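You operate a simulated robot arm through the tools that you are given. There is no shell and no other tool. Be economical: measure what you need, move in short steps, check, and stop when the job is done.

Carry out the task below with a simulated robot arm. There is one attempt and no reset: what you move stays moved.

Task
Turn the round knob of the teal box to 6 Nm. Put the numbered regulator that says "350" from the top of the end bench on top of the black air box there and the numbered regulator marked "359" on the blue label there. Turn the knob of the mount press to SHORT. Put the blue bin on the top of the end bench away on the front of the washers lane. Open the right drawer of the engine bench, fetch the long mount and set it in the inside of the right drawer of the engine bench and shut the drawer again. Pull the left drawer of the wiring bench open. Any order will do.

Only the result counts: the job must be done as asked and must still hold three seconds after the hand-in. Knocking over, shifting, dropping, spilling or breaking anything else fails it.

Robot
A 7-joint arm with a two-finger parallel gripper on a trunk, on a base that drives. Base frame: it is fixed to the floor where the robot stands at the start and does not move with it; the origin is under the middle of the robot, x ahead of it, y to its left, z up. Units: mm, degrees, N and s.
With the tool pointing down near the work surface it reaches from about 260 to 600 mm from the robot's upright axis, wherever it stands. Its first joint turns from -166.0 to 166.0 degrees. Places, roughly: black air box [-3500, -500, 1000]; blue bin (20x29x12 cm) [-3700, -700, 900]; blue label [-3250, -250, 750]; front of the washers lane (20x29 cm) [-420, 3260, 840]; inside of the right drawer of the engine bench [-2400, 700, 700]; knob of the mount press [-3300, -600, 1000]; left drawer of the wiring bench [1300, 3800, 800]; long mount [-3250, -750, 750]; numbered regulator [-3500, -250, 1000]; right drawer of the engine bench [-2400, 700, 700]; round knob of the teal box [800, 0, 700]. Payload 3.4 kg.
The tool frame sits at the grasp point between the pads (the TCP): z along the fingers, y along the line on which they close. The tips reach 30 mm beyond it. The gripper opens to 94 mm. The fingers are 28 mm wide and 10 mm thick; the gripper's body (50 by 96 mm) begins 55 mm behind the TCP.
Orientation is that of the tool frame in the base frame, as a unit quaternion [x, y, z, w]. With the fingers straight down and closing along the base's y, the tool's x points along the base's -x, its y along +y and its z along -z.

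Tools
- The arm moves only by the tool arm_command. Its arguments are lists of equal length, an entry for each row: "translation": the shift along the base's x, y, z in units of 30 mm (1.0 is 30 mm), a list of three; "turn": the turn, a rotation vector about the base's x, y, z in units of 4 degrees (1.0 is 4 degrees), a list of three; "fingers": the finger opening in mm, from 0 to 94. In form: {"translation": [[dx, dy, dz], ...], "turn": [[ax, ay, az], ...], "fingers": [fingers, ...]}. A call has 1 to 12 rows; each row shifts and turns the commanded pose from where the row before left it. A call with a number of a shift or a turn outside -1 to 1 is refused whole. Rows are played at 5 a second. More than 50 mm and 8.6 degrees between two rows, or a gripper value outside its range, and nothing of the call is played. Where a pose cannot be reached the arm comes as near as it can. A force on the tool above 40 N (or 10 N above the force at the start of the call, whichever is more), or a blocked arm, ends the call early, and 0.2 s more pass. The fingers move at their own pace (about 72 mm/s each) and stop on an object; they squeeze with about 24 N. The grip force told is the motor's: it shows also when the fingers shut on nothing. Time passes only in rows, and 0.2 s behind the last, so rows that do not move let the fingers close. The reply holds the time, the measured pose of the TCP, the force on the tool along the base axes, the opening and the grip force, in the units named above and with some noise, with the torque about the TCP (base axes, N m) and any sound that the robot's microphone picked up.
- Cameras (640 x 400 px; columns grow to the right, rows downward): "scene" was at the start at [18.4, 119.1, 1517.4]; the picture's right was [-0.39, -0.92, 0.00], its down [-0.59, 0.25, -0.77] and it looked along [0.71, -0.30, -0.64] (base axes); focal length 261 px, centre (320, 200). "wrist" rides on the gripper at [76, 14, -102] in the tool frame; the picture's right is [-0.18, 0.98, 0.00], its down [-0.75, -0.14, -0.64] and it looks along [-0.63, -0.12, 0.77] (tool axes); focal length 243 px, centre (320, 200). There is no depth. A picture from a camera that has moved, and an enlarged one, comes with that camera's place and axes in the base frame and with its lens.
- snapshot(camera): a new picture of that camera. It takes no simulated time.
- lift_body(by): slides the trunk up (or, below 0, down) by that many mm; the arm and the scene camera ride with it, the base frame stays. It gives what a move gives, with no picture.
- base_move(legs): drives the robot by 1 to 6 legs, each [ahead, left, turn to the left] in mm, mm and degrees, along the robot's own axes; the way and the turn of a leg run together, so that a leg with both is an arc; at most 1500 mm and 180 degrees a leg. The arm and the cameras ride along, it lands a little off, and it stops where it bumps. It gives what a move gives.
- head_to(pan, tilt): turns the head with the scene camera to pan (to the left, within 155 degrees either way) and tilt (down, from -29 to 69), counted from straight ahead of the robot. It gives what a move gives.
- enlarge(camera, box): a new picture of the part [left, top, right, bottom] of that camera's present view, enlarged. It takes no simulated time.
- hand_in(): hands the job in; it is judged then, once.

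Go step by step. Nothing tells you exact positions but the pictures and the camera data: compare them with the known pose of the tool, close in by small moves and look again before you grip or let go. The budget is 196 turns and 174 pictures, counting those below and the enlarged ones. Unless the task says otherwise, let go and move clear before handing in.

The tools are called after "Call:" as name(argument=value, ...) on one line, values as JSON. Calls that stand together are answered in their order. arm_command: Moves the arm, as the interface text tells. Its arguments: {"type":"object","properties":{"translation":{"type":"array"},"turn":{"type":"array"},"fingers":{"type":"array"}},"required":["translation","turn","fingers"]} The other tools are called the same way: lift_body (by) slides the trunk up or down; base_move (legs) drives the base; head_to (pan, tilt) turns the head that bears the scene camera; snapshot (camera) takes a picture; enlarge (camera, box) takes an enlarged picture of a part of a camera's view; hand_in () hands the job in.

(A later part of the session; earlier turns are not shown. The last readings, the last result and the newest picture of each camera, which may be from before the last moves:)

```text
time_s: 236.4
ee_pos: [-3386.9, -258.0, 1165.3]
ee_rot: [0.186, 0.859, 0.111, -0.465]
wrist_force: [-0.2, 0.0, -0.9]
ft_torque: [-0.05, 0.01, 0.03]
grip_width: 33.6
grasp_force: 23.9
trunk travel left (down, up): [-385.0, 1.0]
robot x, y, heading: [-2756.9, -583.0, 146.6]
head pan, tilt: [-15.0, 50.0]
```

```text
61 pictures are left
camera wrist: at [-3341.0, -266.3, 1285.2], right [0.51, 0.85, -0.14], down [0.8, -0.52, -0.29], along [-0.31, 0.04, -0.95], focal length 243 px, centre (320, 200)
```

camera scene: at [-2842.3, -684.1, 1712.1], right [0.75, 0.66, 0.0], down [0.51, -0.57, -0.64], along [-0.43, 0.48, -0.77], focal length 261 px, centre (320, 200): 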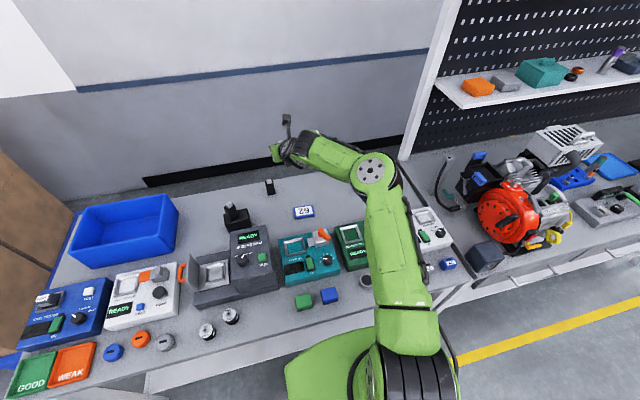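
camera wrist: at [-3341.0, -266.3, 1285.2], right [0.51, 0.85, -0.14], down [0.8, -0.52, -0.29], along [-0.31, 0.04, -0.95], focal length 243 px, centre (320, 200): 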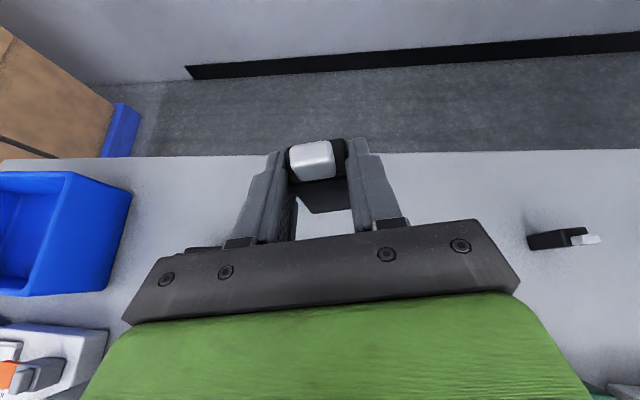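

Call:
enlarge(camera="scene", box=[250, 160, 350, 240])

```text
5.00 times, centred on (300, 200) of scene
camera zoom: at [-2842.3, -684.1, 1712.1], right [0.75, 0.66, 0.0], down [0.51, -0.57, -0.64], along [-0.43, 0.48, -0.77], focal length 1304 px, centre (420, 200)
```

zoom: 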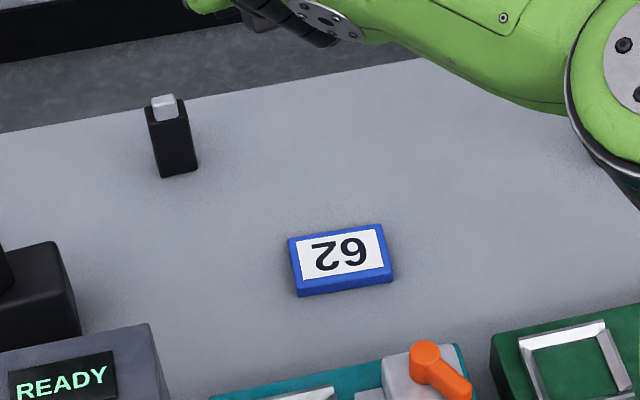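

Label centre at (n −2637, d −2037), top z≈863. Moving above and lowering.

Call:
arm_command(translation=[[0.94, 0.134, 0], [0.94, 0.134, 0], [0.94, 0.134, 0], [0, 0, 0]], turn=[[0, 0, 0], [0, 0, 0], [0, 0, 0], [0, 0, 0]], fingers=[20, 20, 20, 20])

Call:
lift_body(by=-210)

Call:
snapshot(camera="wrist")

Call:
snapshot(camera="scene")

```text
time_s: 237.4
ee_pos: [-3301.9, -247.8, 1165.0]
ee_rot: [0.185, 0.859, 0.111, -0.464]
wrist_force: [-0.7, 0.4, -1.8]
ft_torque: [0.01, -0.02, 0.0]
grip_width: 34.1
grasp_force: 23.7
trunk travel left (down, up): [-385.0, 1.0]
robot x, y, heading: [-2755.1, -584.8, 146.6]
head pan, tilt: [-15.0, 50.0]
```

```text
time_s: 239.6
ee_pos: [-3302.7, -247.6, 954.2]
ee_rot: [0.187, 0.858, 0.112, -0.465]
wrist_force: [-0.2, -0.1, -1.5]
ft_torque: [-0.02, -0.04, 0.01]
grip_width: 33.5
grasp_force: 24.2
trunk travel left (down, up): [-175.0, 211.0]
robot x, y, heading: [-2758.1, -584.9, 146.7]
head pan, tilt: [-15.0, 50.0]
```

```text
59 pictures are left
camera wrist: at [-3256.4, -254.7, 1076.4], right [0.51, 0.85, -0.14], down [0.8, -0.52, -0.29], along [-0.31, 0.04, -0.95], focal length 243 px, centre (320, 200)
```

wrist: 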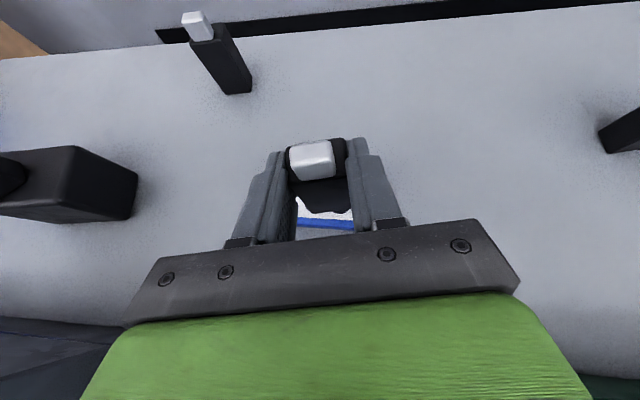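

```text
58 pictures are left
camera scene: at [-2842.2, -684.4, 1502.7], right [0.75, 0.66, 0.0], down [0.51, -0.57, -0.64], along [-0.43, 0.48, -0.77], focal length 261 px, centre (320, 200)
```

scene: 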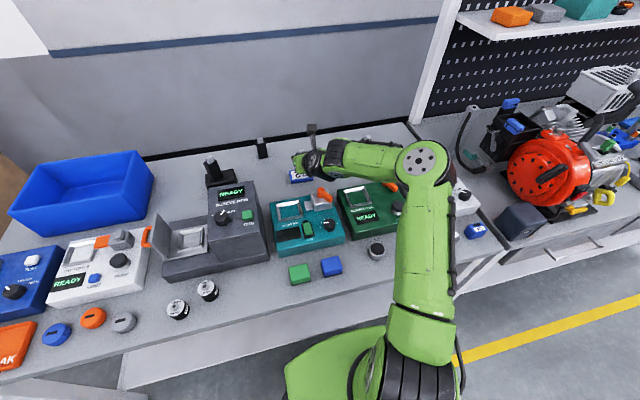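

Call:
arm_command(translation=[[0, 0, -0.35], [0, 0, -0.3], [0, 0, -0.1], [0, 0, -0.1], [0, 0, 0]], turn=[[0, 0, 0], [0, 0, 0], [0, 0, 0], [0, 0, 0], [0, 0, 0]], fingers=[20, 20, 20, 20, 20])

Call:
enlarge(camera="wrist", box=[220, 110, 420, 250])

Call:
enlarge(camera="scene", box=[250, 120, 350, 200])

```text
time_s: 240.8
ee_pos: [-3301.7, -248.3, 930.8]
ee_rot: [0.186, 0.859, 0.111, -0.464]
wrist_force: [-0.2, 0.1, -2.2]
ft_torque: [0.03, -0.05, -0.03]
grip_width: 33.6
grasp_force: 23.9
trunk travel left (down, up): [-175.0, 211.0]
robot x, y, heading: [-2757.1, -580.5, 146.3]
head pan, tilt: [-15.0, 50.0]
```

```text
2.86 times, centred on (320, 180) of wrist
camera zoom: at [-3256.4, -255.1, 1051.0], right [0.51, 0.85, -0.14], down [0.8, -0.52, -0.29], along [-0.31, 0.04, -0.95], focal length 693 px, centre (320, 257)
```

zoom: 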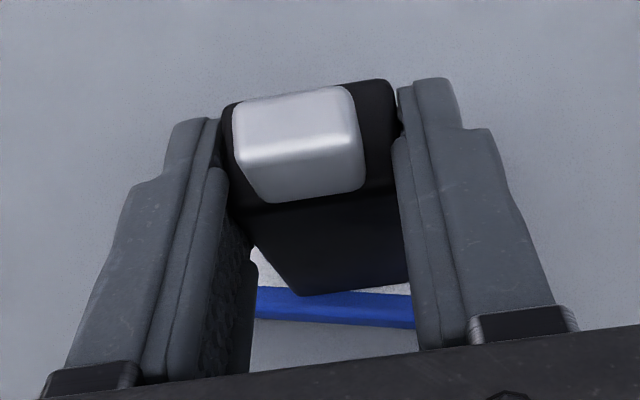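

```text
5.00 times, centred on (300, 160) of scene
camera zoom: at [-2842.3, -684.4, 1502.8], right [0.75, 0.66, 0.0], down [0.51, -0.57, -0.64], along [-0.43, 0.48, -0.77], focal length 1304 px, centre (420, 400)
```

zoom: 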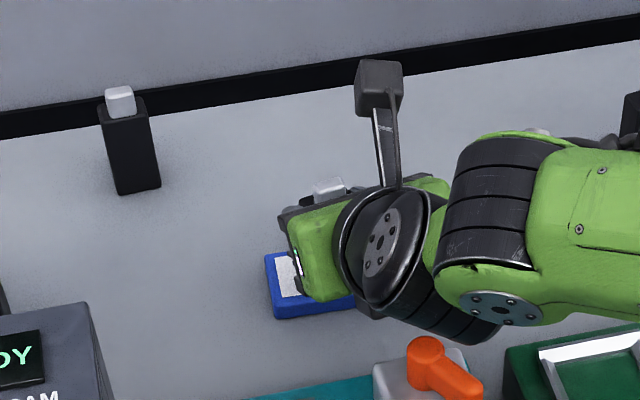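

Call:
arm_command(translation=[[-0.08, 0.05, -0.1], [0, 0, -0.1], [0, 0, -0.07], [0, 0, 0]], turn=[[0, 0, 0], [0, 0, 0], [0, 0, 0], [0, 0, 0]], fingers=[20, 20, 20, 20])

```text
time_s: 241.8
ee_pos: [-3304.1, -245.4, 928.2]
ee_rot: [0.187, 0.856, 0.112, -0.469]
wrist_force: [-1.8, 3.6, 32.2]
ft_torque: [0.02, 0.54, -0.03]
grip_width: 33.6
grasp_force: 23.7
trunk travel left (down, up): [-175.0, 211.0]
robot x, y, heading: [-2756.8, -582.4, 146.4]
head pan, tilt: [-15.0, 50.0]
```

In firm contact. Easing up slightly and releasing.

Call:
arm_command(translation=[[0, 0, 0.12], [0, 0, 0], [0, 0, 0], [0, 0, 0], [0, 0, 0], [0, 0, 0]], turn=[[0, 0, 0], [0, 0, 0], [0, 0, 0], [0, 0, 0], [0, 0, 0], [0, 0, 0]], fingers=[20, 20, 32, 44, 56, 64])

Call:
snapshot(camera="wrist")

```text
time_s: 243.2
ee_pos: [-3303.0, -246.3, 925.9]
ee_rot: [0.187, 0.859, 0.112, -0.464]
wrist_force: [1.9, 2.2, 12.4]
ft_torque: [0.39, -0.08, -0.06]
grip_width: 65.4
grasp_force: 1.5
trunk travel left (down, up): [-175.0, 211.0]
robot x, y, heading: [-2759.0, -581.3, 146.4]
head pan, tilt: [-15.0, 50.0]
```

```text
55 pictures are left
camera wrist: at [-3257.4, -253.7, 1046.4], right [0.51, 0.85, -0.14], down [0.8, -0.52, -0.28], along [-0.31, 0.04, -0.95], focal length 243 px, centre (320, 200)
```

wrist: 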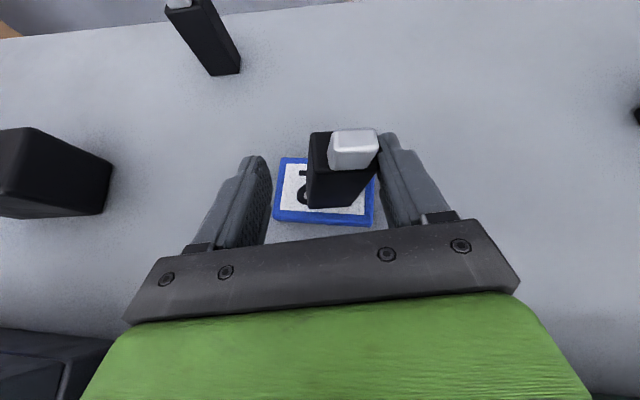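

The regulator seems to lean on the right finger. Zooming before doing anything.

Call:
enlarge(camera="wrist", box=[240, 110, 440, 240])

Call:
enlarge(camera="scene", box=[270, 130, 350, 200])

```text
3.08 times, centred on (340, 175) of wrist
camera zoom: at [-3257.4, -253.7, 1046.4], right [0.51, 0.85, -0.14], down [0.8, -0.52, -0.28], along [-0.31, 0.04, -0.95], focal length 746 px, centre (258, 277)
```

zoom: 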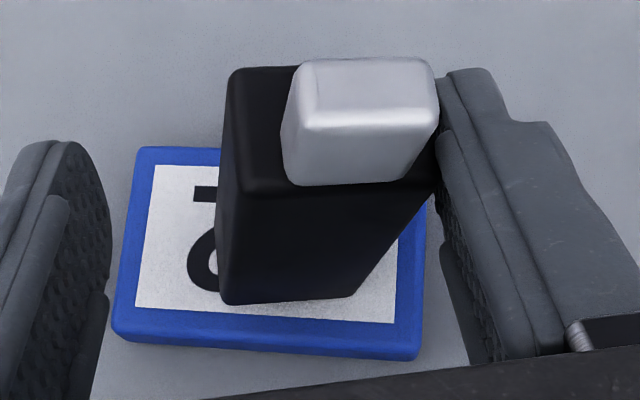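

```text
5.71 times, centred on (310, 165) of scene
camera zoom: at [-2840.3, -685.1, 1502.8], right [0.75, 0.66, 0.0], down [0.51, -0.57, -0.64], along [-0.43, 0.48, -0.77], focal length 1490 px, centre (377, 400)
```

zoom: 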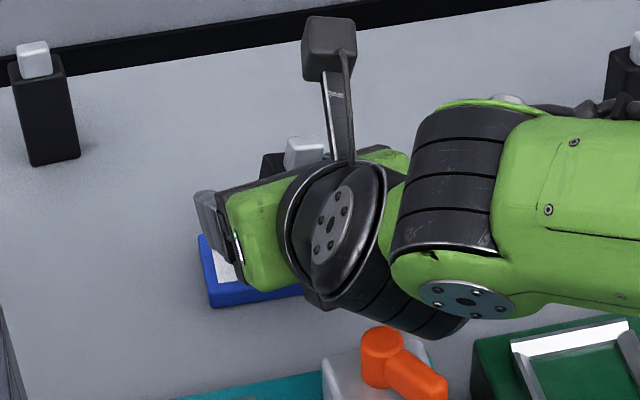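

It leans against the right finger. Closing the fingers again should square it up between the pads.

Call:
arm_command(translation=[[0, 0, 0], [0, 0, 0], [0, 0, 0], [0, 0, 0], [0, 0, 0]], turn=[[0, 0, 0], [0, 0, 0], [0, 0, 0], [0, 0, 0], [0, 0, 0]], fingers=[56, 48, 42, 32, 20])

Call:
enlarge(camera="wrist", box=[240, 110, 440, 240])

```text
time_s: 244.4
ee_pos: [-3303.8, -247.1, 927.7]
ee_rot: [0.187, 0.858, 0.113, -0.466]
wrist_force: [-0.5, 0.5, 17.0]
ft_torque: [0.28, 0.06, -0.03]
grip_width: 36.0
grasp_force: 13.9
trunk travel left (down, up): [-175.0, 211.0]
robot x, y, heading: [-2757.0, -581.2, 146.5]
head pan, tilt: [-15.0, 50.0]
```

```text
3.08 times, centred on (340, 175) of wrist
camera zoom: at [-3257.7, -254.3, 1048.2], right [0.51, 0.85, -0.14], down [0.8, -0.52, -0.29], along [-0.32, 0.04, -0.95], focal length 746 px, centre (258, 277)
```

zoom: 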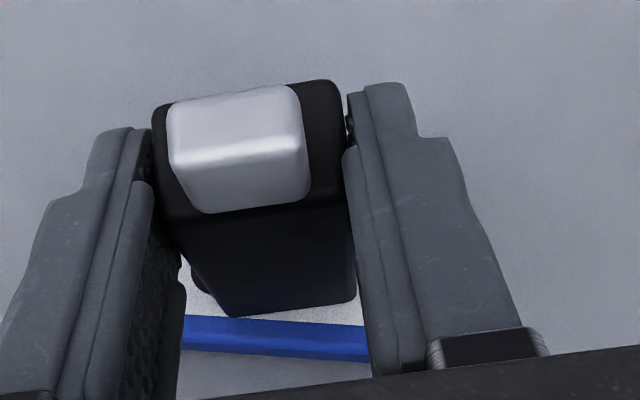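

Squared up again. I'm still pressing down, so I'll lift until the load is free, then lower gently.

Call:
arm_command(translation=[[0, 0, 0.1], [0, 0, 0.1], [0, 0, 0.1], [0, 0, 0]], turn=[[0, 0, 0], [0, 0, 0], [0, 0, 0], [0, 0, 0]], fingers=[20, 20, 20, 20])

Call:
enlarge(camera="wrist", box=[240, 110, 440, 240])

```text
time_s: 245.4
ee_pos: [-3303.9, -246.3, 935.5]
ee_rot: [0.187, 0.859, 0.112, -0.463]
wrist_force: [0.0, 0.5, -1.1]
ft_torque: [-0.04, -0.05, -0.02]
grip_width: 33.9
grasp_force: 24.3
trunk travel left (down, up): [-175.0, 211.0]
robot x, y, heading: [-2756.5, -584.2, 146.5]
head pan, tilt: [-15.0, 50.0]
```

```text
3.08 times, centred on (340, 175) of wrist
camera zoom: at [-3259.2, -253.4, 1054.8], right [0.51, 0.85, -0.14], down [0.8, -0.52, -0.28], along [-0.31, 0.04, -0.95], focal length 746 px, centre (258, 277)
```

zoom: 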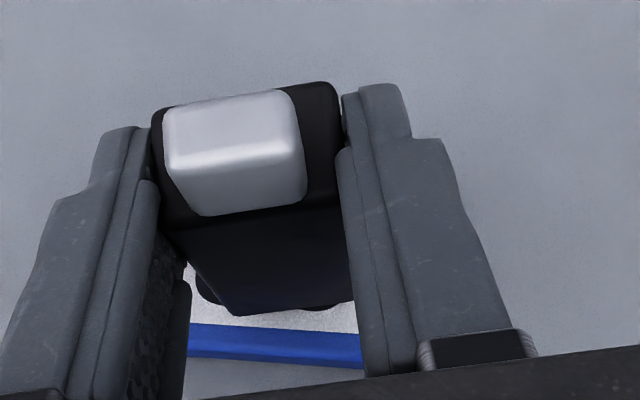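

Call:
arm_command(translation=[[0, 0, -0.08], [0, 0, -0.05], [0, 0, 0]], turn=[[0, 0, 0], [0, 0, 0], [0, 0, 0]], fingers=[20, 20, 20])

```text
time_s: 246.2
ee_pos: [-3304.7, -245.7, 932.1]
ee_rot: [0.186, 0.859, 0.111, -0.464]
wrist_force: [0.5, -0.3, 0.0]
ft_torque: [-0.04, -0.03, 0.05]
grip_width: 33.8
grasp_force: 24.0
trunk travel left (down, up): [-175.0, 211.0]
robot x, y, heading: [-2758.9, -579.7, 146.6]
head pan, tilt: [-15.0, 50.0]
```

Call:
arm_command(translation=[[0, 0, -0.04], [0, 0, 0]], turn=[[0, 0, 0], [0, 0, 0]], fingers=[20, 20])

```text
time_s: 246.8
ee_pos: [-3305.1, -246.6, 929.3]
ee_rot: [0.186, 0.858, 0.111, -0.465]
wrist_force: [0.6, 0.9, -1.3]
ft_torque: [-0.01, -0.03, 0.01]
grip_width: 33.7
grasp_force: 24.6
trunk travel left (down, up): [-175.0, 211.0]
robot x, y, heading: [-2752.6, -585.0, 146.3]
head pan, tilt: [-15.0, 50.0]
```

Call:
arm_command(translation=[[0, 0, -0.05], [0, 0, -0.03], [0, 0, 0]], turn=[[0, 0, 0], [0, 0, 0], [0, 0, 0]], fingers=[20, 20, 20])

```text
time_s: 247.6
ee_pos: [-3304.6, -246.3, 929.4]
ee_rot: [0.186, 0.857, 0.111, -0.467]
wrist_force: [-0.6, 2.0, 7.5]
ft_torque: [-0.02, 0.16, -0.03]
grip_width: 33.9
grasp_force: 24.2
trunk travel left (down, up): [-175.0, 211.0]
robot x, y, heading: [-2754.7, -581.9, 146.5]
head pan, tilt: [-15.0, 50.0]
```

Call:
arm_command(translation=[[0, 0, 0.035], [0, 0, 0], [0, 0, 0], [0, 0, 0], [0, 0, 0], [0, 0, 0], [0, 0, 0]], turn=[[0, 0, 0], [0, 0, 0], [0, 0, 0], [0, 0, 0], [0, 0, 0], [0, 0, 0], [0, 0, 0]], fingers=[20, 34, 36, 40, 46, 54, 60])

Call:
enlarge(camera="wrist", box=[240, 110, 440, 240])

```text
time_s: 249.2
ee_pos: [-3304.0, -246.7, 928.0]
ee_rot: [0.187, 0.858, 0.112, -0.464]
wrist_force: [-0.5, 0.9, 0.8]
ft_torque: [-0.07, 0.02, 0.0]
grip_width: 60.0
grasp_force: 0.0
trunk travel left (down, up): [-175.0, 211.0]
robot x, y, heading: [-2756.6, -583.4, 146.6]
head pan, tilt: [-15.0, 50.0]
```

```text
3.08 times, centred on (340, 175) of wrist
camera zoom: at [-3258.7, -253.4, 1048.7], right [0.51, 0.85, -0.14], down [0.8, -0.52, -0.29], along [-0.31, 0.04, -0.95], focal length 746 px, centre (258, 277)
```

zoom: 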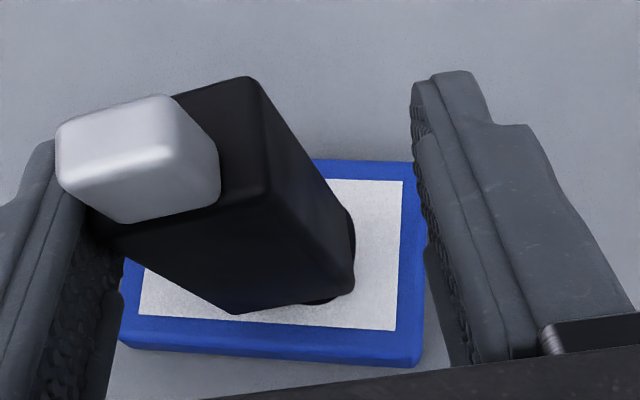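

It's leaning the other way now, by about 11°, possibly mid-motion. I'll just wait a moment without moving and look again.

Call:
arm_command(translation=[[0, 0, 0], [0, 0, 0], [0, 0, 0]], turn=[[0, 0, 0], [0, 0, 0], [0, 0, 0]], fingers=[60, 60, 60])

Call:
enlarge(camera="wrist", box=[240, 110, 440, 240])

```text
time_s: 250.0
ee_pos: [-3303.8, -246.5, 928.8]
ee_rot: [0.188, 0.859, 0.113, -0.463]
wrist_force: [0.2, 0.3, 0.1]
ft_torque: [-0.01, 0.02, -0.06]
grip_width: 59.7
grasp_force: 0.0
trunk travel left (down, up): [-175.0, 211.0]
robot x, y, heading: [-2753.2, -584.5, 146.5]
head pan, tilt: [-15.0, 50.0]
```

```text
3.08 times, centred on (340, 175) of wrist
camera zoom: at [-3258.9, -253.3, 1049.0], right [0.51, 0.85, -0.14], down [0.8, -0.52, -0.29], along [-0.31, 0.04, -0.95], focal length 746 px, centre (258, 277)
```

zoom: 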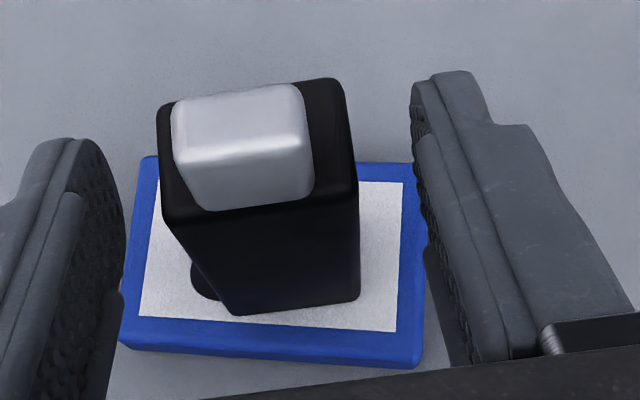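

It settled upright on the label, clear of both fingers. Backing straight out along the tool axis and rising.

Call:
arm_command(translation=[[0.5, -0.245, 0.36], [0.753, -0.368, 0.546], [0.753, -0.368, 0.546], [0.753, -0.368, 0.546], [0, 0, 0.5], [0, 0, 1], [0, 0, 1]], turn=[[0, 0, 0], [0, 0, 0], [0, 0, 0], [0, 0, 0], [0, 0, 0], [0, 0, 0], [0, 0, 0]], fingers=[64, 64, 64, 64, 64, 64, 64])

Call:
lift_body(by=150)

Call:
snapshot(camera="scene")

```text
time_s: 251.6
ee_pos: [-3220.2, -287.5, 1063.0]
ee_rot: [0.185, 0.859, 0.111, -0.465]
wrist_force: [-0.8, -0.5, 0.4]
ft_torque: [0.0, -0.01, -0.03]
grip_width: 64.2
grasp_force: 0.2
trunk travel left (down, up): [-175.0, 211.0]
robot x, y, heading: [-2758.4, -584.3, 146.4]
head pan, tilt: [-15.0, 50.0]
```

```text
time_s: 253.4
ee_pos: [-3220.7, -286.2, 1214.2]
ee_rot: [0.187, 0.858, 0.113, -0.464]
wrist_force: [-0.4, -0.3, -0.2]
ft_torque: [-0.02, -0.03, 0.04]
grip_width: 64.2
grasp_force: 0.1
trunk travel left (down, up): [-325.0, 61.0]
robot x, y, heading: [-2755.4, -581.9, 146.4]
head pan, tilt: [-15.0, 50.0]
```

```text
48 pictures are left
camera scene: at [-2842.2, -684.5, 1652.8], right [0.75, 0.66, 0.0], down [0.51, -0.57, -0.64], along [-0.43, 0.48, -0.77], focal length 261 px, centre (320, 200)
```

scene: 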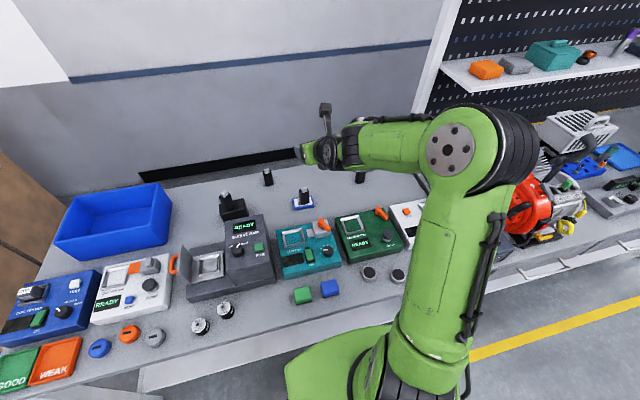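

All four regulators stand properly and 359 is on the label. Next is the engine bench drawer: I'll return the tool to vertical with the fingers closing front-to-back, and drive over there.

Call:
arm_command(translation=[[0.2, -0.13, 0], [0.2, -0.13, 0], [0.2, -0.13, 0], [0.2, -0.13, 0], [0.2, -0.13, 0], [0.2, -0.13, 0], [0.2, -0.13, 0], [0.2, -0.13, 0], [0.2, -0.13, 0], [0.2, -0.13, 0], [0.2, -0.13, 0], [0.2, -0.13, 0]], turn=[[-0.41, -0.855, 0], [-0.41, -0.855, 0], [-0.41, -0.855, 0], [-0.41, -0.855, 0], [-0.41, -0.855, 0], [-0.41, -0.855, 0], [-0.41, -0.855, 0], [-0.41, -0.855, 0], [-0.41, -0.855, 0], [-0.41, -0.855, 0], [-0.41, -0.855, 0], [-0.41, -0.855, 0]], fingers=[64, 64, 64, 64, 64, 64, 64, 64, 64, 64, 64, 64])

Call:
arm_command(translation=[[0.2, -0.13, 0], [0.2, -0.13, 0], [0.2, -0.13, 0], [0, 0, 0], [0, 0, 0], [0, 0, 0], [0, 0, 0], [0, 0, 0], [0, 0, 0], [0, 0, 0], [0, 0, 0], [0, 0, 0]], turn=[[-0.41, -0.855, 0], [-0.41, -0.855, 0], [-0.41, -0.855, 0], [0, 0, 0.976], [0, 0, 0.976], [0, 0, 0.976], [0, 0, 0.976], [0, 0, 0.976], [0, 0, 0.976], [0, 0, 0.976], [0, 0, 0.976], [0, 0, 0.976]], fingers=[64, 64, 64, 64, 64, 64, 64, 64, 64, 64, 64, 64])

Call:
arm_command(translation=[[0, 0, 0], [0, 0, 0], [0, 0, 0], [0, 0, 0], [0, 0, 0], [0, 0, 0], [0, 0, 0], [0, 0, 0], [0, 0, 0], [0, 0, 0], [0, 0, 0], [0, 0, 0]], turn=[[0, 0, 0.976], [0, 0, 0.976], [0, 0, 0.976], [0, 0, 0.976], [0, 0, 0.976], [0, 0, 0.976], [0, 0, 0.976], [0, 0, 0.976], [0, 0, 0.976], [0, 0, 0.976], [0, 0, 0.976], [0, 0, 0.976]], fingers=[64, 64, 64, 64, 64, 64, 64, 64, 64, 64, 64, 64])

Call:
base_move(legs=[[-300, 0, 0], [0, -1286, 0]])

Call:
head_to(pan=0, tilt=50)

Call:
snapshot(camera="scene")

```text
time_s: 256.0
ee_pos: [-3149.1, -333.5, 1213.3]
ee_rot: [0.21, 0.973, 0.024, -0.097]
wrist_force: [-0.1, -0.3, 0.6]
ft_torque: [0.0, 0.03, 0.02]
grip_width: 64.2
grasp_force: 0.0
trunk travel left (down, up): [-325.0, 61.0]
robot x, y, heading: [-2757.5, -587.3, 146.7]
head pan, tilt: [-15.0, 50.0]
```

```text
time_s: 258.6
ee_pos: [-3132.2, -344.7, 1212.8]
ee_rot: [-0.094, 0.996, 0.001, -0.002]
wrist_force: [-0.4, -0.5, 0.2]
ft_torque: [-0.02, 0.0, 0.04]
grip_width: 64.4
grasp_force: 0.1
trunk travel left (down, up): [-325.0, 61.0]
robot x, y, heading: [-2758.0, -583.6, 146.6]
head pan, tilt: [-15.0, 50.0]
```

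```text
time_s: 261.2
ee_pos: [-3132.0, -344.3, 1213.9]
ee_rot: [-0.482, 0.876, 0.0, -0.002]
wrist_force: [-0.1, 0.3, -1.1]
ft_torque: [0.03, 0.03, -0.02]
grip_width: 64.2
grasp_force: 0.0
trunk travel left (down, up): [-325.0, 61.0]
robot x, y, heading: [-2757.6, -588.0, 146.5]
head pan, tilt: [-15.0, 50.0]
```

```text
time_s: 269.3
ee_pos: [-2167.5, 576.9, 1213.5]
ee_rot: [-0.482, 0.876, 0.0, -0.002]
wrist_force: [0.8, 0.0, 0.0]
ft_torque: [0.03, 0.01, -0.02]
grip_width: 64.0
grasp_force: 0.0
trunk travel left (down, up): [-325.0, 61.0]
robot x, y, heading: [-1790.9, 339.6, 147.0]
head pan, tilt: [-15.0, 50.0]
```

```text
time_s: 270.1
ee_pos: [-2168.6, 577.4, 1213.3]
ee_rot: [-0.481, 0.877, 0.0, -0.002]
wrist_force: [-0.2, -0.1, 0.1]
ft_torque: [-0.02, -0.01, 0.02]
grip_width: 64.1
grasp_force: 0.1
trunk travel left (down, up): [-325.0, 61.0]
robot x, y, heading: [-1798.1, 341.0, 146.4]
head pan, tilt: [0.0, 50.0]
```

```text
47 pictures are left
camera scene: at [-1891.4, 223.1, 1652.5], right [0.55, 0.84, 0.0], down [0.64, -0.42, -0.64], along [-0.54, 0.35, -0.77], focal length 261 px, centre (320, 200)
```

scene: 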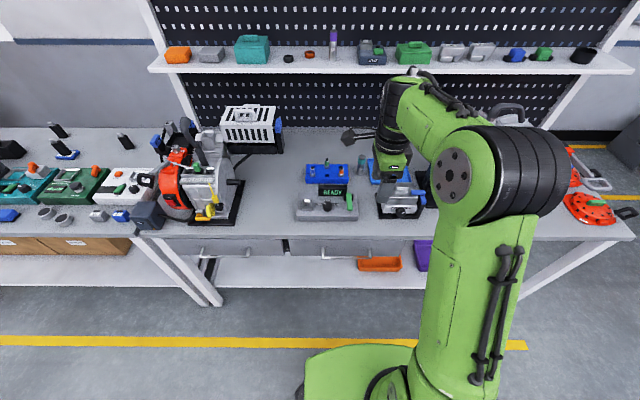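

Call:
enlarge(camera="scene", box=[180, 225, 430, 285])

```text
2.56 times, centred on (305, 255) of scene
camera zoom: at [-1891.4, 223.1, 1652.5], right [0.55, 0.84, 0.0], down [0.64, -0.42, -0.64], along [-0.54, 0.35, -0.77], focal length 668 px, centre (358, 59)
```

zoom: 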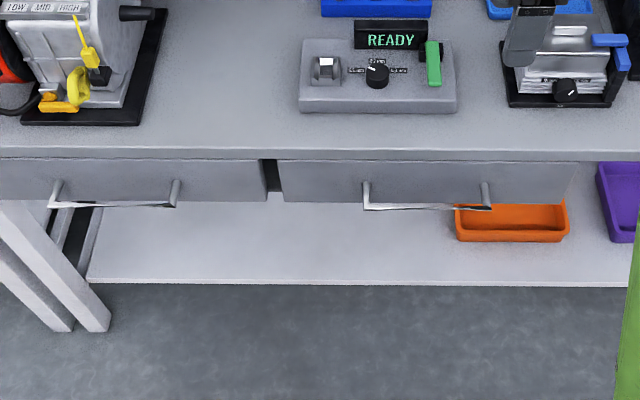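

The right drawer's handle bar computes to n≈−2170, d≈−757, z≈750 (spanning d −853…−662). I'll back off 100 mm, lower, and approach it with the fingers tilted 24° to straddle the bar.

Call:
base_move(legs=[[-100, 0, 0]])

Call:
lift_body(by=-150)

Call:
arm_command(translation=[[-0.07, -0.105, -1], [-0.07, -0.105, -1], [-0.07, -0.105, -1], [-0.07, -0.105, -1], [-0.07, -0.105, -1], [-0.07, -0.105, -1], [-0.6, 0.24, -0.45], [-0.6, 0.24, -0.45], [-0.6, 0.24, -0.45], [-0.6, 0.24, -0.45]], turn=[[0.553, 0.833, 0], [0.553, 0.833, 0], [0.553, 0.833, 0], [0.553, 0.833, 0], [0.553, 0.833, 0], [0.553, 0.833, 0], [0, 0, 0], [0, 0, 0], [0, 0, 0], [0, 0, 0]], fingers=[40, 40, 40, 40, 36, 36, 36, 36, 36, 36])

Call:
snapshot(camera="wrist")

```text
time_s: 271.2
ee_pos: [-2082.7, 520.8, 1213.8]
ee_rot: [-0.483, 0.875, 0.0, -0.002]
wrist_force: [0.3, -0.2, 0.6]
ft_torque: [0.02, 0.01, -0.01]
grip_width: 63.9
grasp_force: 0.1
trunk travel left (down, up): [-325.0, 61.0]
robot x, y, heading: [-1707.4, 287.8, 146.7]
head pan, tilt: [0.0, 50.0]
```

```text
time_s: 273.0
ee_pos: [-2083.9, 520.9, 1063.6]
ee_rot: [-0.483, 0.876, 0.0, -0.001]
wrist_force: [-0.4, -0.2, -0.9]
ft_torque: [0.01, -0.05, 0.01]
grip_width: 64.2
grasp_force: 0.0
trunk travel left (down, up): [-175.0, 211.0]
robot x, y, heading: [-1708.7, 287.9, 146.7]
head pan, tilt: [0.0, 50.0]
```

```text
time_s: 275.2
ee_pos: [-2169.1, 532.6, 828.2]
ee_rot: [-0.472, 0.857, 0.184, -0.097]
wrist_force: [-0.3, 0.2, -0.1]
ft_torque: [-0.02, 0.0, 0.0]
grip_width: 36.0
grasp_force: 0.0
trunk travel left (down, up): [-175.0, 211.0]
robot x, y, heading: [-1708.6, 284.7, 146.6]
head pan, tilt: [0.0, 50.0]
```

```text
45 pictures are left
camera wrist: at [-2186.3, 452.1, 928.7], right [-0.66, 0.63, 0.4], down [0.73, 0.43, 0.53], along [0.17, 0.65, -0.74], focal length 243 px, centre (320, 200)
```

wrist: 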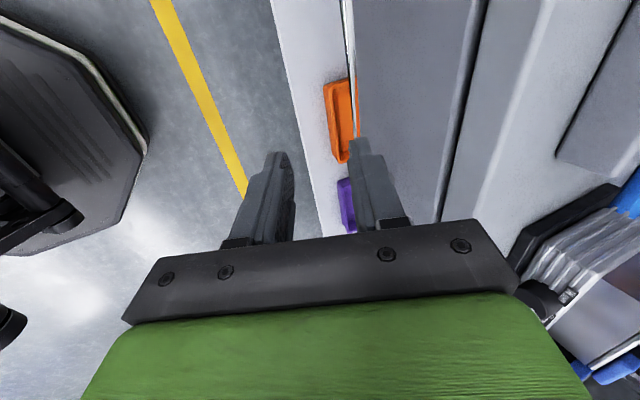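

Call:
enlarge(camera="wrist", box=[260, 0, 460, 160])

```text
2.50 times, centred on (360, 80) of wrist
camera zoom: at [-2186.3, 452.1, 928.7], right [-0.66, 0.63, 0.4], down [0.73, 0.43, 0.53], along [0.17, 0.65, -0.74], focal length 606 px, centre (220, 500)
```

zoom: 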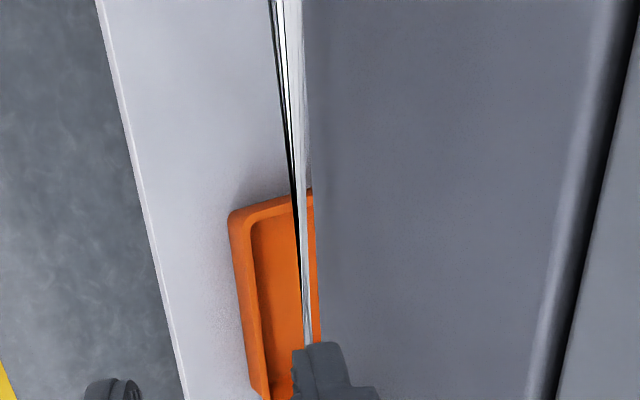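

Bar confirmed at n≈−2167 (z≈750). Moving forward 31 mm, then down along the tool axis around the bar.

Call:
arm_command(translation=[[-0.86, 0.571, 0], [-0.278, 0.184, -0.743], [-0.278, 0.184, -0.743], [-0.278, 0.184, -0.743], [0, 0, 0]], turn=[[0, 0, 0], [0, 0, 0], [0, 0, 0], [0, 0, 0], [0, 0, 0]], fingers=[36, 36, 36, 36, 36])

Call:
enlarge(camera="wrist", box=[200, 40, 480, 240])

```text
time_s: 276.4
ee_pos: [-2219.0, 565.8, 762.2]
ee_rot: [-0.472, 0.857, 0.183, -0.099]
wrist_force: [0.2, 0.1, 0.0]
ft_torque: [-0.03, 0.02, 0.01]
grip_width: 36.0
grasp_force: 0.1
trunk travel left (down, up): [-175.0, 211.0]
robot x, y, heading: [-1708.9, 283.0, 146.9]
head pan, tilt: [0.0, 50.0]
```

```text
2.00 times, centred on (340, 140) of wrist
camera zoom: at [-2236.2, 486.3, 861.9], right [-0.66, 0.63, 0.4], down [0.73, 0.42, 0.53], along [0.17, 0.65, -0.74], focal length 485 px, centre (280, 320)
```

zoom: 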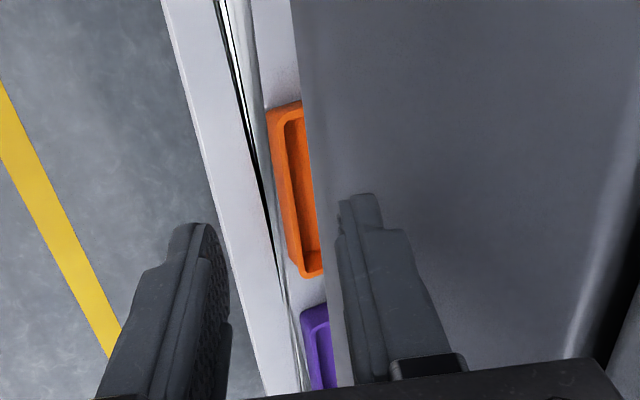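

The bar is between the fingers. Gripping it and pulling 40 mm to test.

Call:
arm_command(translation=[[0, 0, 0], [0, 0, 0], [0, 0, 0], [0.278, -0.184, 0], [0.555, -0.369, 0], [0.555, -0.369, 0], [0, 0, 0]], turn=[[0, 0, 0], [0, 0, 0], [0, 0, 0], [0, 0, 0], [0, 0, 0], [0, 0, 0], [0, 0, 0]], fingers=[20, 4, 0, 0, 0, 0, 0])

```text
time_s: 278.0
ee_pos: [-2178.5, 538.0, 764.0]
ee_rot: [-0.472, 0.857, 0.183, -0.098]
wrist_force: [2.2, -0.1, -3.2]
ft_torque: [-0.61, 0.42, -1.11]
grip_width: 13.9
grasp_force: 45.4
trunk travel left (down, up): [-175.0, 211.0]
robot x, y, heading: [-1710.2, 287.2, 146.6]
head pan, tilt: [0.0, 50.0]
```

Gripped (14 mm bar) and sliding easily. Pulling further.

Call:
arm_command(translation=[[0.694, -0.461, 0], [0.694, -0.461, 0], [0.694, -0.461, 0], [0.694, -0.461, 0], [0.694, -0.461, 0], [0.694, -0.461, 0], [0.694, -0.461, 0], [0.694, -0.461, 0], [0, 0, 0]], turn=[[0, 0, 0], [0, 0, 0], [0, 0, 0], [0, 0, 0], [0, 0, 0], [0, 0, 0], [0, 0, 0], [0, 0, 0], [0, 0, 0]], fingers=[0, 0, 0, 0, 0, 0, 0, 0, 0])

Call:
snapshot(camera="scene")

```text
time_s: 280.0
ee_pos: [-2010.9, 425.8, 763.0]
ee_rot: [-0.472, 0.857, 0.185, -0.098]
wrist_force: [0.5, -2.0, 17.5]
ft_torque: [-0.43, 0.33, -1.14]
grip_width: 14.1
grasp_force: 45.4
trunk travel left (down, up): [-175.0, 211.0]
robot x, y, heading: [-1707.6, 282.2, 146.6]
head pan, tilt: [0.0, 50.0]
```

```text
42 pictures are left
camera scene: at [-1806.1, 166.8, 1502.9], right [0.55, 0.84, 0.0], down [0.64, -0.42, -0.64], along [-0.54, 0.35, -0.77], focal length 261 px, centre (320, 200)
```

scene: 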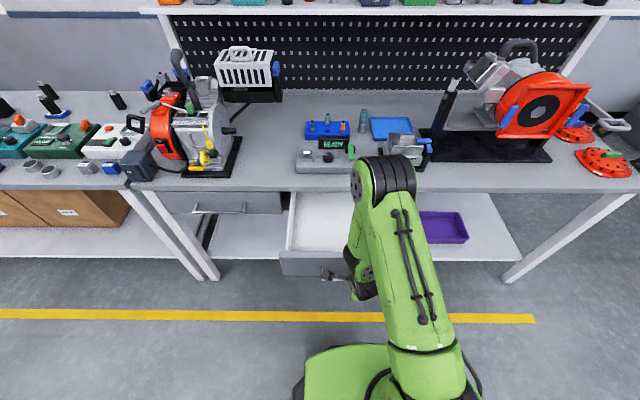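

The drawer is open about 250 mm. Releasing the handle, retreating up, and going to fetch the long mount.

Call:
arm_command(translation=[[0, 0, 0], [0, 0, 0], [0.34, -0.224, 0.914], [0.34, -0.224, 0.914], [0.34, -0.224, 0.914], [0, 0, 1], [0, 0, 1], [0, 0, 1], [0, 0, 1], [0, 0, 1], [0, 0, 1], [0, 0, 1]], turn=[[0, 0, 0], [0, 0, 0], [0, 0, 0], [0, 0, 0], [0, 0, 0], [-0.553, -0.833, 0], [-0.553, -0.833, 0], [-0.553, -0.833, 0], [-0.553, -0.833, 0], [-0.553, -0.833, 0], [-0.553, -0.833, 0], [0, 0, 0]], fingers=[24, 40, 50, 64, 64, 64, 64, 64, 64, 64, 64, 64])

Call:
arm_command(translation=[[-0.4, 0.266, 0], [-0.4, 0.266, 0], [-0.4, 0.266, 0], [-0.4, 0.266, 0], [-0.4, 0.266, 0], [-0.4, 0.266, 0], [-0.4, 0.266, 0], [-0.4, 0.266, 0], [-0.4, 0.266, 0], [-0.4, 0.266, 0], [-0.4, 0.266, 0], [0, 0, 0]], turn=[[0, 0, 0.94], [0, 0, 0.94], [0, 0, 0.94], [0, 0, 0.94], [0, 0, 0.94], [0, 0, 0.94], [0, 0, 0.94], [0, 0, 0.94], [0, 0, 0.94], [0, 0, 0.94], [0, 0, 0.94], [0, 0, 0.94]], fingers=[64, 64, 64, 64, 64, 64, 64, 64, 64, 64, 64, 64])

Call:
arm_command(translation=[[0, 0, 0], [0, 0, 0], [0, 0, 0], [0, 0, 0], [0, 0, 0], [0, 0, 0], [0, 0, 0], [0, 0, 0], [0, 0, 0], [0, 0, 0], [0, 0, 0], [0, 0, 0]], turn=[[0, 0, 0.94], [0, 0, 0.94], [0, 0, 0.94], [0, 0, 0.94], [0, 0, 0.94], [0, 0, 0.94], [0, 0, 0.94], [0, 0, 0.94], [0, 0, 0.94], [0, 0, 0.94], [0, 0, 0.94], [0, 0, 0.94]], fingers=[64, 64, 64, 64, 64, 64, 64, 64, 64, 64, 64, 64])

Call:
base_move(legs=[[0, 1000, 0], [0, 636, 0]])

```text
time_s: 282.6
ee_pos: [-2010.6, 423.2, 1007.2]
ee_rot: [-0.482, 0.876, 0.0, -0.002]
wrist_force: [1.3, -0.2, 0.3]
ft_torque: [0.0, 0.02, 0.0]
grip_width: 64.1
grasp_force: 0.0
out of reach, approached as far as the arm can: row 3, 4, 5
trunk travel left (down, up): [-175.0, 211.0]
robot x, y, heading: [-1713.2, 285.0, 146.6]
head pan, tilt: [0.0, 50.0]
```

```text
time_s: 285.2
ee_pos: [-2140.5, 510.6, 1006.8]
ee_rot: [0.782, -0.624, 0.001, 0.002]
wrist_force: [0.6, 0.4, 0.6]
ft_torque: [0.0, -0.02, 0.03]
grip_width: 63.9
grasp_force: 0.0
trunk travel left (down, up): [-175.0, 211.0]
robot x, y, heading: [-1711.4, 283.4, 146.8]
head pan, tilt: [0.0, 50.0]
```

```text
time_s: 287.8
ee_pos: [-2142.3, 510.2, 1006.0]
ee_rot: [0.961, -0.275, 0.002, 0.0]
wrist_force: [0.9, -0.8, 0.3]
ft_torque: [-0.06, 0.0, -0.02]
grip_width: 64.2
grasp_force: 0.1
trunk travel left (down, up): [-175.0, 211.0]
robot x, y, heading: [-1710.8, 286.4, 146.6]
head pan, tilt: [0.0, 50.0]
```

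```text
time_s: 296.1
ee_pos: [-3038.4, -843.9, 1006.2]
ee_rot: [0.961, -0.278, 0.001, 0.002]
wrist_force: [0.8, -0.4, -0.1]
ft_torque: [0.04, -0.01, 0.04]
grip_width: 63.8
grasp_force: 0.2
trunk travel left (down, up): [-175.0, 211.0]
robot x, y, heading: [-2605.5, -1066.9, 146.7]
head pan, tilt: [0.0, 50.0]
```

Call:
base_move(legs=[[0, -39, 0], [215, 0, 0]])

Call:
snapshot(camera="wrist")

```text
time_s: 298.2
ee_pos: [-3198.8, -693.2, 1005.3]
ee_rot: [0.961, -0.276, 0.002, 0.001]
wrist_force: [-0.5, -0.9, -1.3]
ft_torque: [-0.01, -0.01, 0.0]
grip_width: 64.2
grasp_force: 0.1
trunk travel left (down, up): [-175.0, 211.0]
robot x, y, heading: [-2762.9, -921.0, 146.8]
head pan, tilt: [0.0, 50.0]
```

```text
41 pictures are left
camera wrist: at [-3141.5, -745.4, 1108.6], right [-0.68, -0.74, 0.0], down [-0.57, 0.52, 0.64], along [-0.47, 0.43, -0.77], focal length 243 px, centre (320, 200)
```

wrist: 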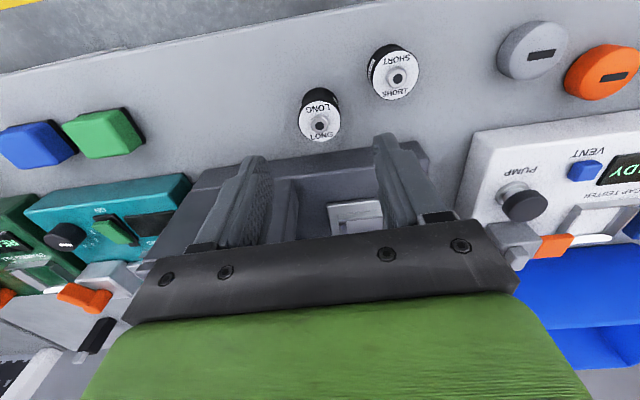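

LONG mount at (−3206, −687). Descending over it.

Call:
arm_command(translation=[[-0.12, 0.11, 0], [-0.12, 0.11, -1], [0, 0, -1], [0, 0, -1], [0, 0, 0]], turn=[[0, 0, 0], [0, 0, 0], [0, 0, 0], [0, 0, 0], [0, 0, 0]], fingers=[60, 60, 60, 60, 60])

Call:
enlarge(camera="wrist", box=[200, 60, 440, 220])

```text
time_s: 299.4
ee_pos: [-3203.9, -689.3, 916.8]
ee_rot: [0.961, -0.277, 0.002, 0.002]
wrist_force: [-0.4, -0.1, -0.2]
ft_torque: [0.03, -0.02, 0.0]
grip_width: 60.2
grasp_force: 0.0
trunk travel left (down, up): [-175.0, 211.0]
robot x, y, heading: [-2764.0, -919.4, 146.7]
head pan, tilt: [0.0, 50.0]
```

```text
2.50 times, centred on (320, 140) of wrist
camera zoom: at [-3147.6, -740.2, 1019.1], right [-0.68, -0.74, 0.0], down [-0.56, 0.52, 0.64], along [-0.47, 0.43, -0.77], focal length 606 px, centre (320, 350)
```

zoom: 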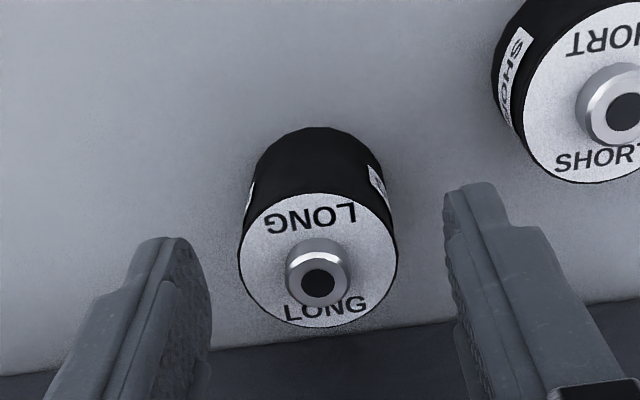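

Call:
arm_command(translation=[[0, 0.03, -0.5], [0, 0, -0.43], [0, 0, 0], [0, 0, 0], [0, 0, 0], [0, 0, 0]], turn=[[0, 0, 0], [0, 0, 0], [0, 0, 0], [0, 0, 0], [0, 0, 0], [0, 0, 0]], fingers=[60, 60, 50, 36, 24, 24])

Call:
arm_command(translation=[[0, 0, 1], [0, 0, 1], [0, 0, 1], [0, 0, 1], [0, 0, 1]], turn=[[0, 0, 0], [0, 0, 0], [0, 0, 0], [0, 0, 0], [0, 0, 0]], fingers=[24, 24, 24, 24, 24])

Call:
snapshot(camera="wrist")

```text
time_s: 300.8
ee_pos: [-3205.0, -686.8, 886.6]
ee_rot: [0.961, -0.276, 0.001, 0.001]
wrist_force: [-0.2, 0.5, -0.2]
ft_torque: [-0.02, 0.01, -0.01]
grip_width: 39.2
grasp_force: 24.5
trunk travel left (down, up): [-175.0, 211.0]
robot x, y, heading: [-2764.0, -916.3, 146.5]
head pan, tilt: [0.0, 50.0]
```

```text
time_s: 302.0
ee_pos: [-3203.2, -687.6, 1038.2]
ee_rot: [0.961, -0.276, 0.001, 0.001]
wrist_force: [-0.2, 0.5, -0.6]
ft_torque: [-0.01, 0.0, -0.01]
grip_width: 39.4
grasp_force: 23.8
trunk travel left (down, up): [-175.0, 211.0]
robot x, y, heading: [-2764.6, -916.9, 146.7]
head pan, tilt: [0.0, 50.0]
```

```text
39 pictures are left
camera wrist: at [-3147.2, -738.8, 1141.8], right [-0.68, -0.74, 0.0], down [-0.56, 0.52, 0.64], along [-0.47, 0.43, -0.77], focal length 243 px, centre (320, 200)
```

wrist: 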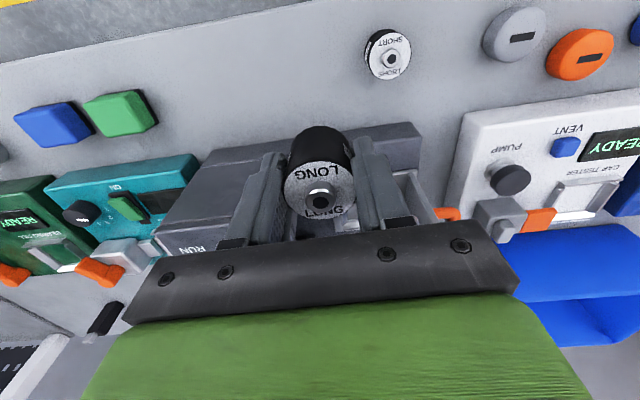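

Held. Driving back to the open drawer.

Call:
base_move(legs=[[-225, 0, 0], [0, -1000, 0], [0, -585, 0]])

Call:
snapshot(camera="wrist")

Call:
snapshot(camera="scene")

```text
time_s: 311.5
ee_pos: [-2144.9, 515.8, 1037.4]
ee_rot: [0.961, -0.275, 0.001, 0.002]
wrist_force: [0.4, 0.1, -0.4]
ft_torque: [-0.01, 0.02, -0.02]
grip_width: 39.0
grasp_force: 24.2
trunk travel left (down, up): [-175.0, 211.0]
robot x, y, heading: [-1701.7, 284.1, 146.9]
head pan, tilt: [0.0, 50.0]
```

```text
38 pictures are left
camera wrist: at [-2088.7, 464.6, 1141.3], right [-0.68, -0.74, 0.0], down [-0.57, 0.52, 0.64], along [-0.47, 0.43, -0.77], focal length 243 px, centre (320, 200)
```

wrist: 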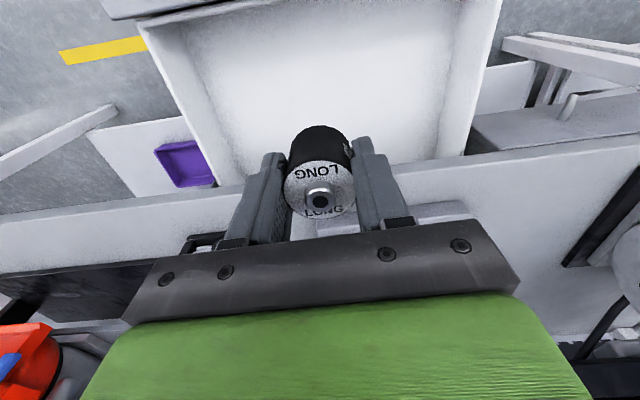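

```text
37 pictures are left
camera scene: at [-1802.1, 167.8, 1502.9], right [0.55, 0.84, 0.0], down [0.64, -0.42, -0.64], along [-0.54, 0.35, -0.77], focal length 261 px, centre (320, 200)
```

scene: 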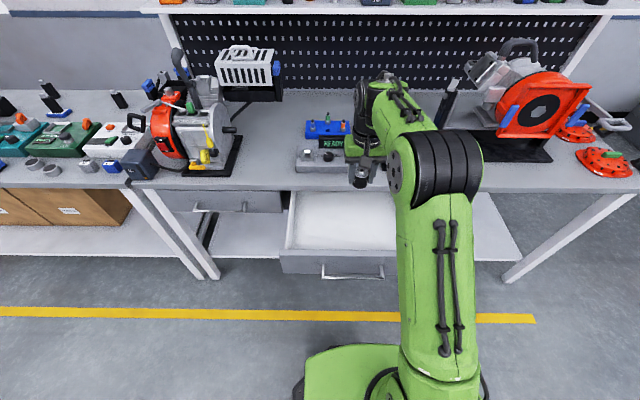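

Over the drawer at n≈−2072, in the middle of the opening. Lowering into it.

Call:
arm_command(translation=[[0, 0, -1], [0, 0, -1], [0, 0, -1], [0, 0, -1], [0, 0, -1], [0, 0, -1], [0, 0, -1], [0, 0, -1], [0, 0, -0.5], [0, 0, 0]], turn=[[0, 0, 0], [0, 0, 0], [0, 0, 0], [0, 0, 0], [0, 0, 0], [0, 0, 0], [0, 0, 0], [0, 0, 0], [0, 0, 0], [0, 0, 0]], fingers=[24, 24, 24, 24, 24, 24, 24, 24, 24, 24])

Call:
snapshot(camera="wrist")

```text
time_s: 313.7
ee_pos: [-2146.7, 516.2, 783.5]
ee_rot: [0.961, -0.275, 0.002, 0.001]
wrist_force: [-0.6, 0.5, -1.2]
ft_torque: [0.01, -0.01, -0.02]
grip_width: 39.4
grasp_force: 24.3
trunk travel left (down, up): [-175.0, 211.0]
robot x, y, heading: [-1702.3, 286.5, 147.1]
head pan, tilt: [0.0, 50.0]
```

```text
36 pictures are left
camera wrist: at [-2089.1, 464.8, 886.3], right [-0.68, -0.74, 0.0], down [-0.57, 0.52, 0.64], along [-0.47, 0.43, -0.77], focal length 243 px, centre (320, 200)
```

wrist: 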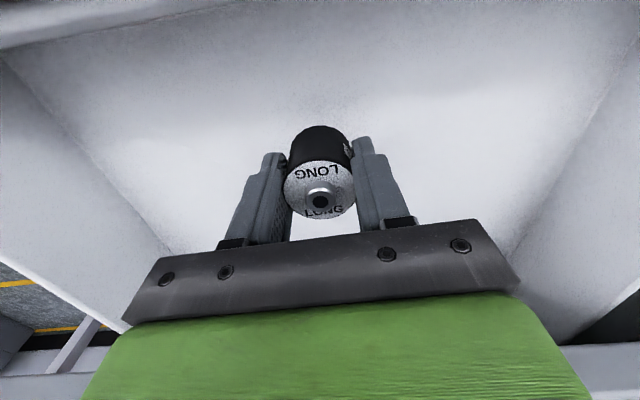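

Well inside. Lowering slowly to the drawer floor.

Call:
arm_command(translation=[[0, 0, -0.4], [0, 0, -0.3], [0, 0, -0.3], [0, 0, -0.2], [0, 0, -0.2], [0, 0, -0.2], [0, 0, 0]], turn=[[0, 0, 0], [0, 0, 0], [0, 0, 0], [0, 0, 0], [0, 0, 0], [0, 0, 0], [0, 0, 0]], fingers=[24, 24, 24, 24, 24, 24, 24])

```text
time_s: 315.3
ee_pos: [-2144.8, 516.0, 736.7]
ee_rot: [0.962, -0.275, 0.0, 0.0]
wrist_force: [-0.5, -0.2, 19.3]
ft_torque: [0.15, 0.1, -0.04]
grip_width: 39.1
grasp_force: 23.3
trunk travel left (down, up): [-175.0, 211.0]
robot x, y, heading: [-1701.2, 281.4, 147.1]
head pan, tilt: [0.0, 50.0]
```

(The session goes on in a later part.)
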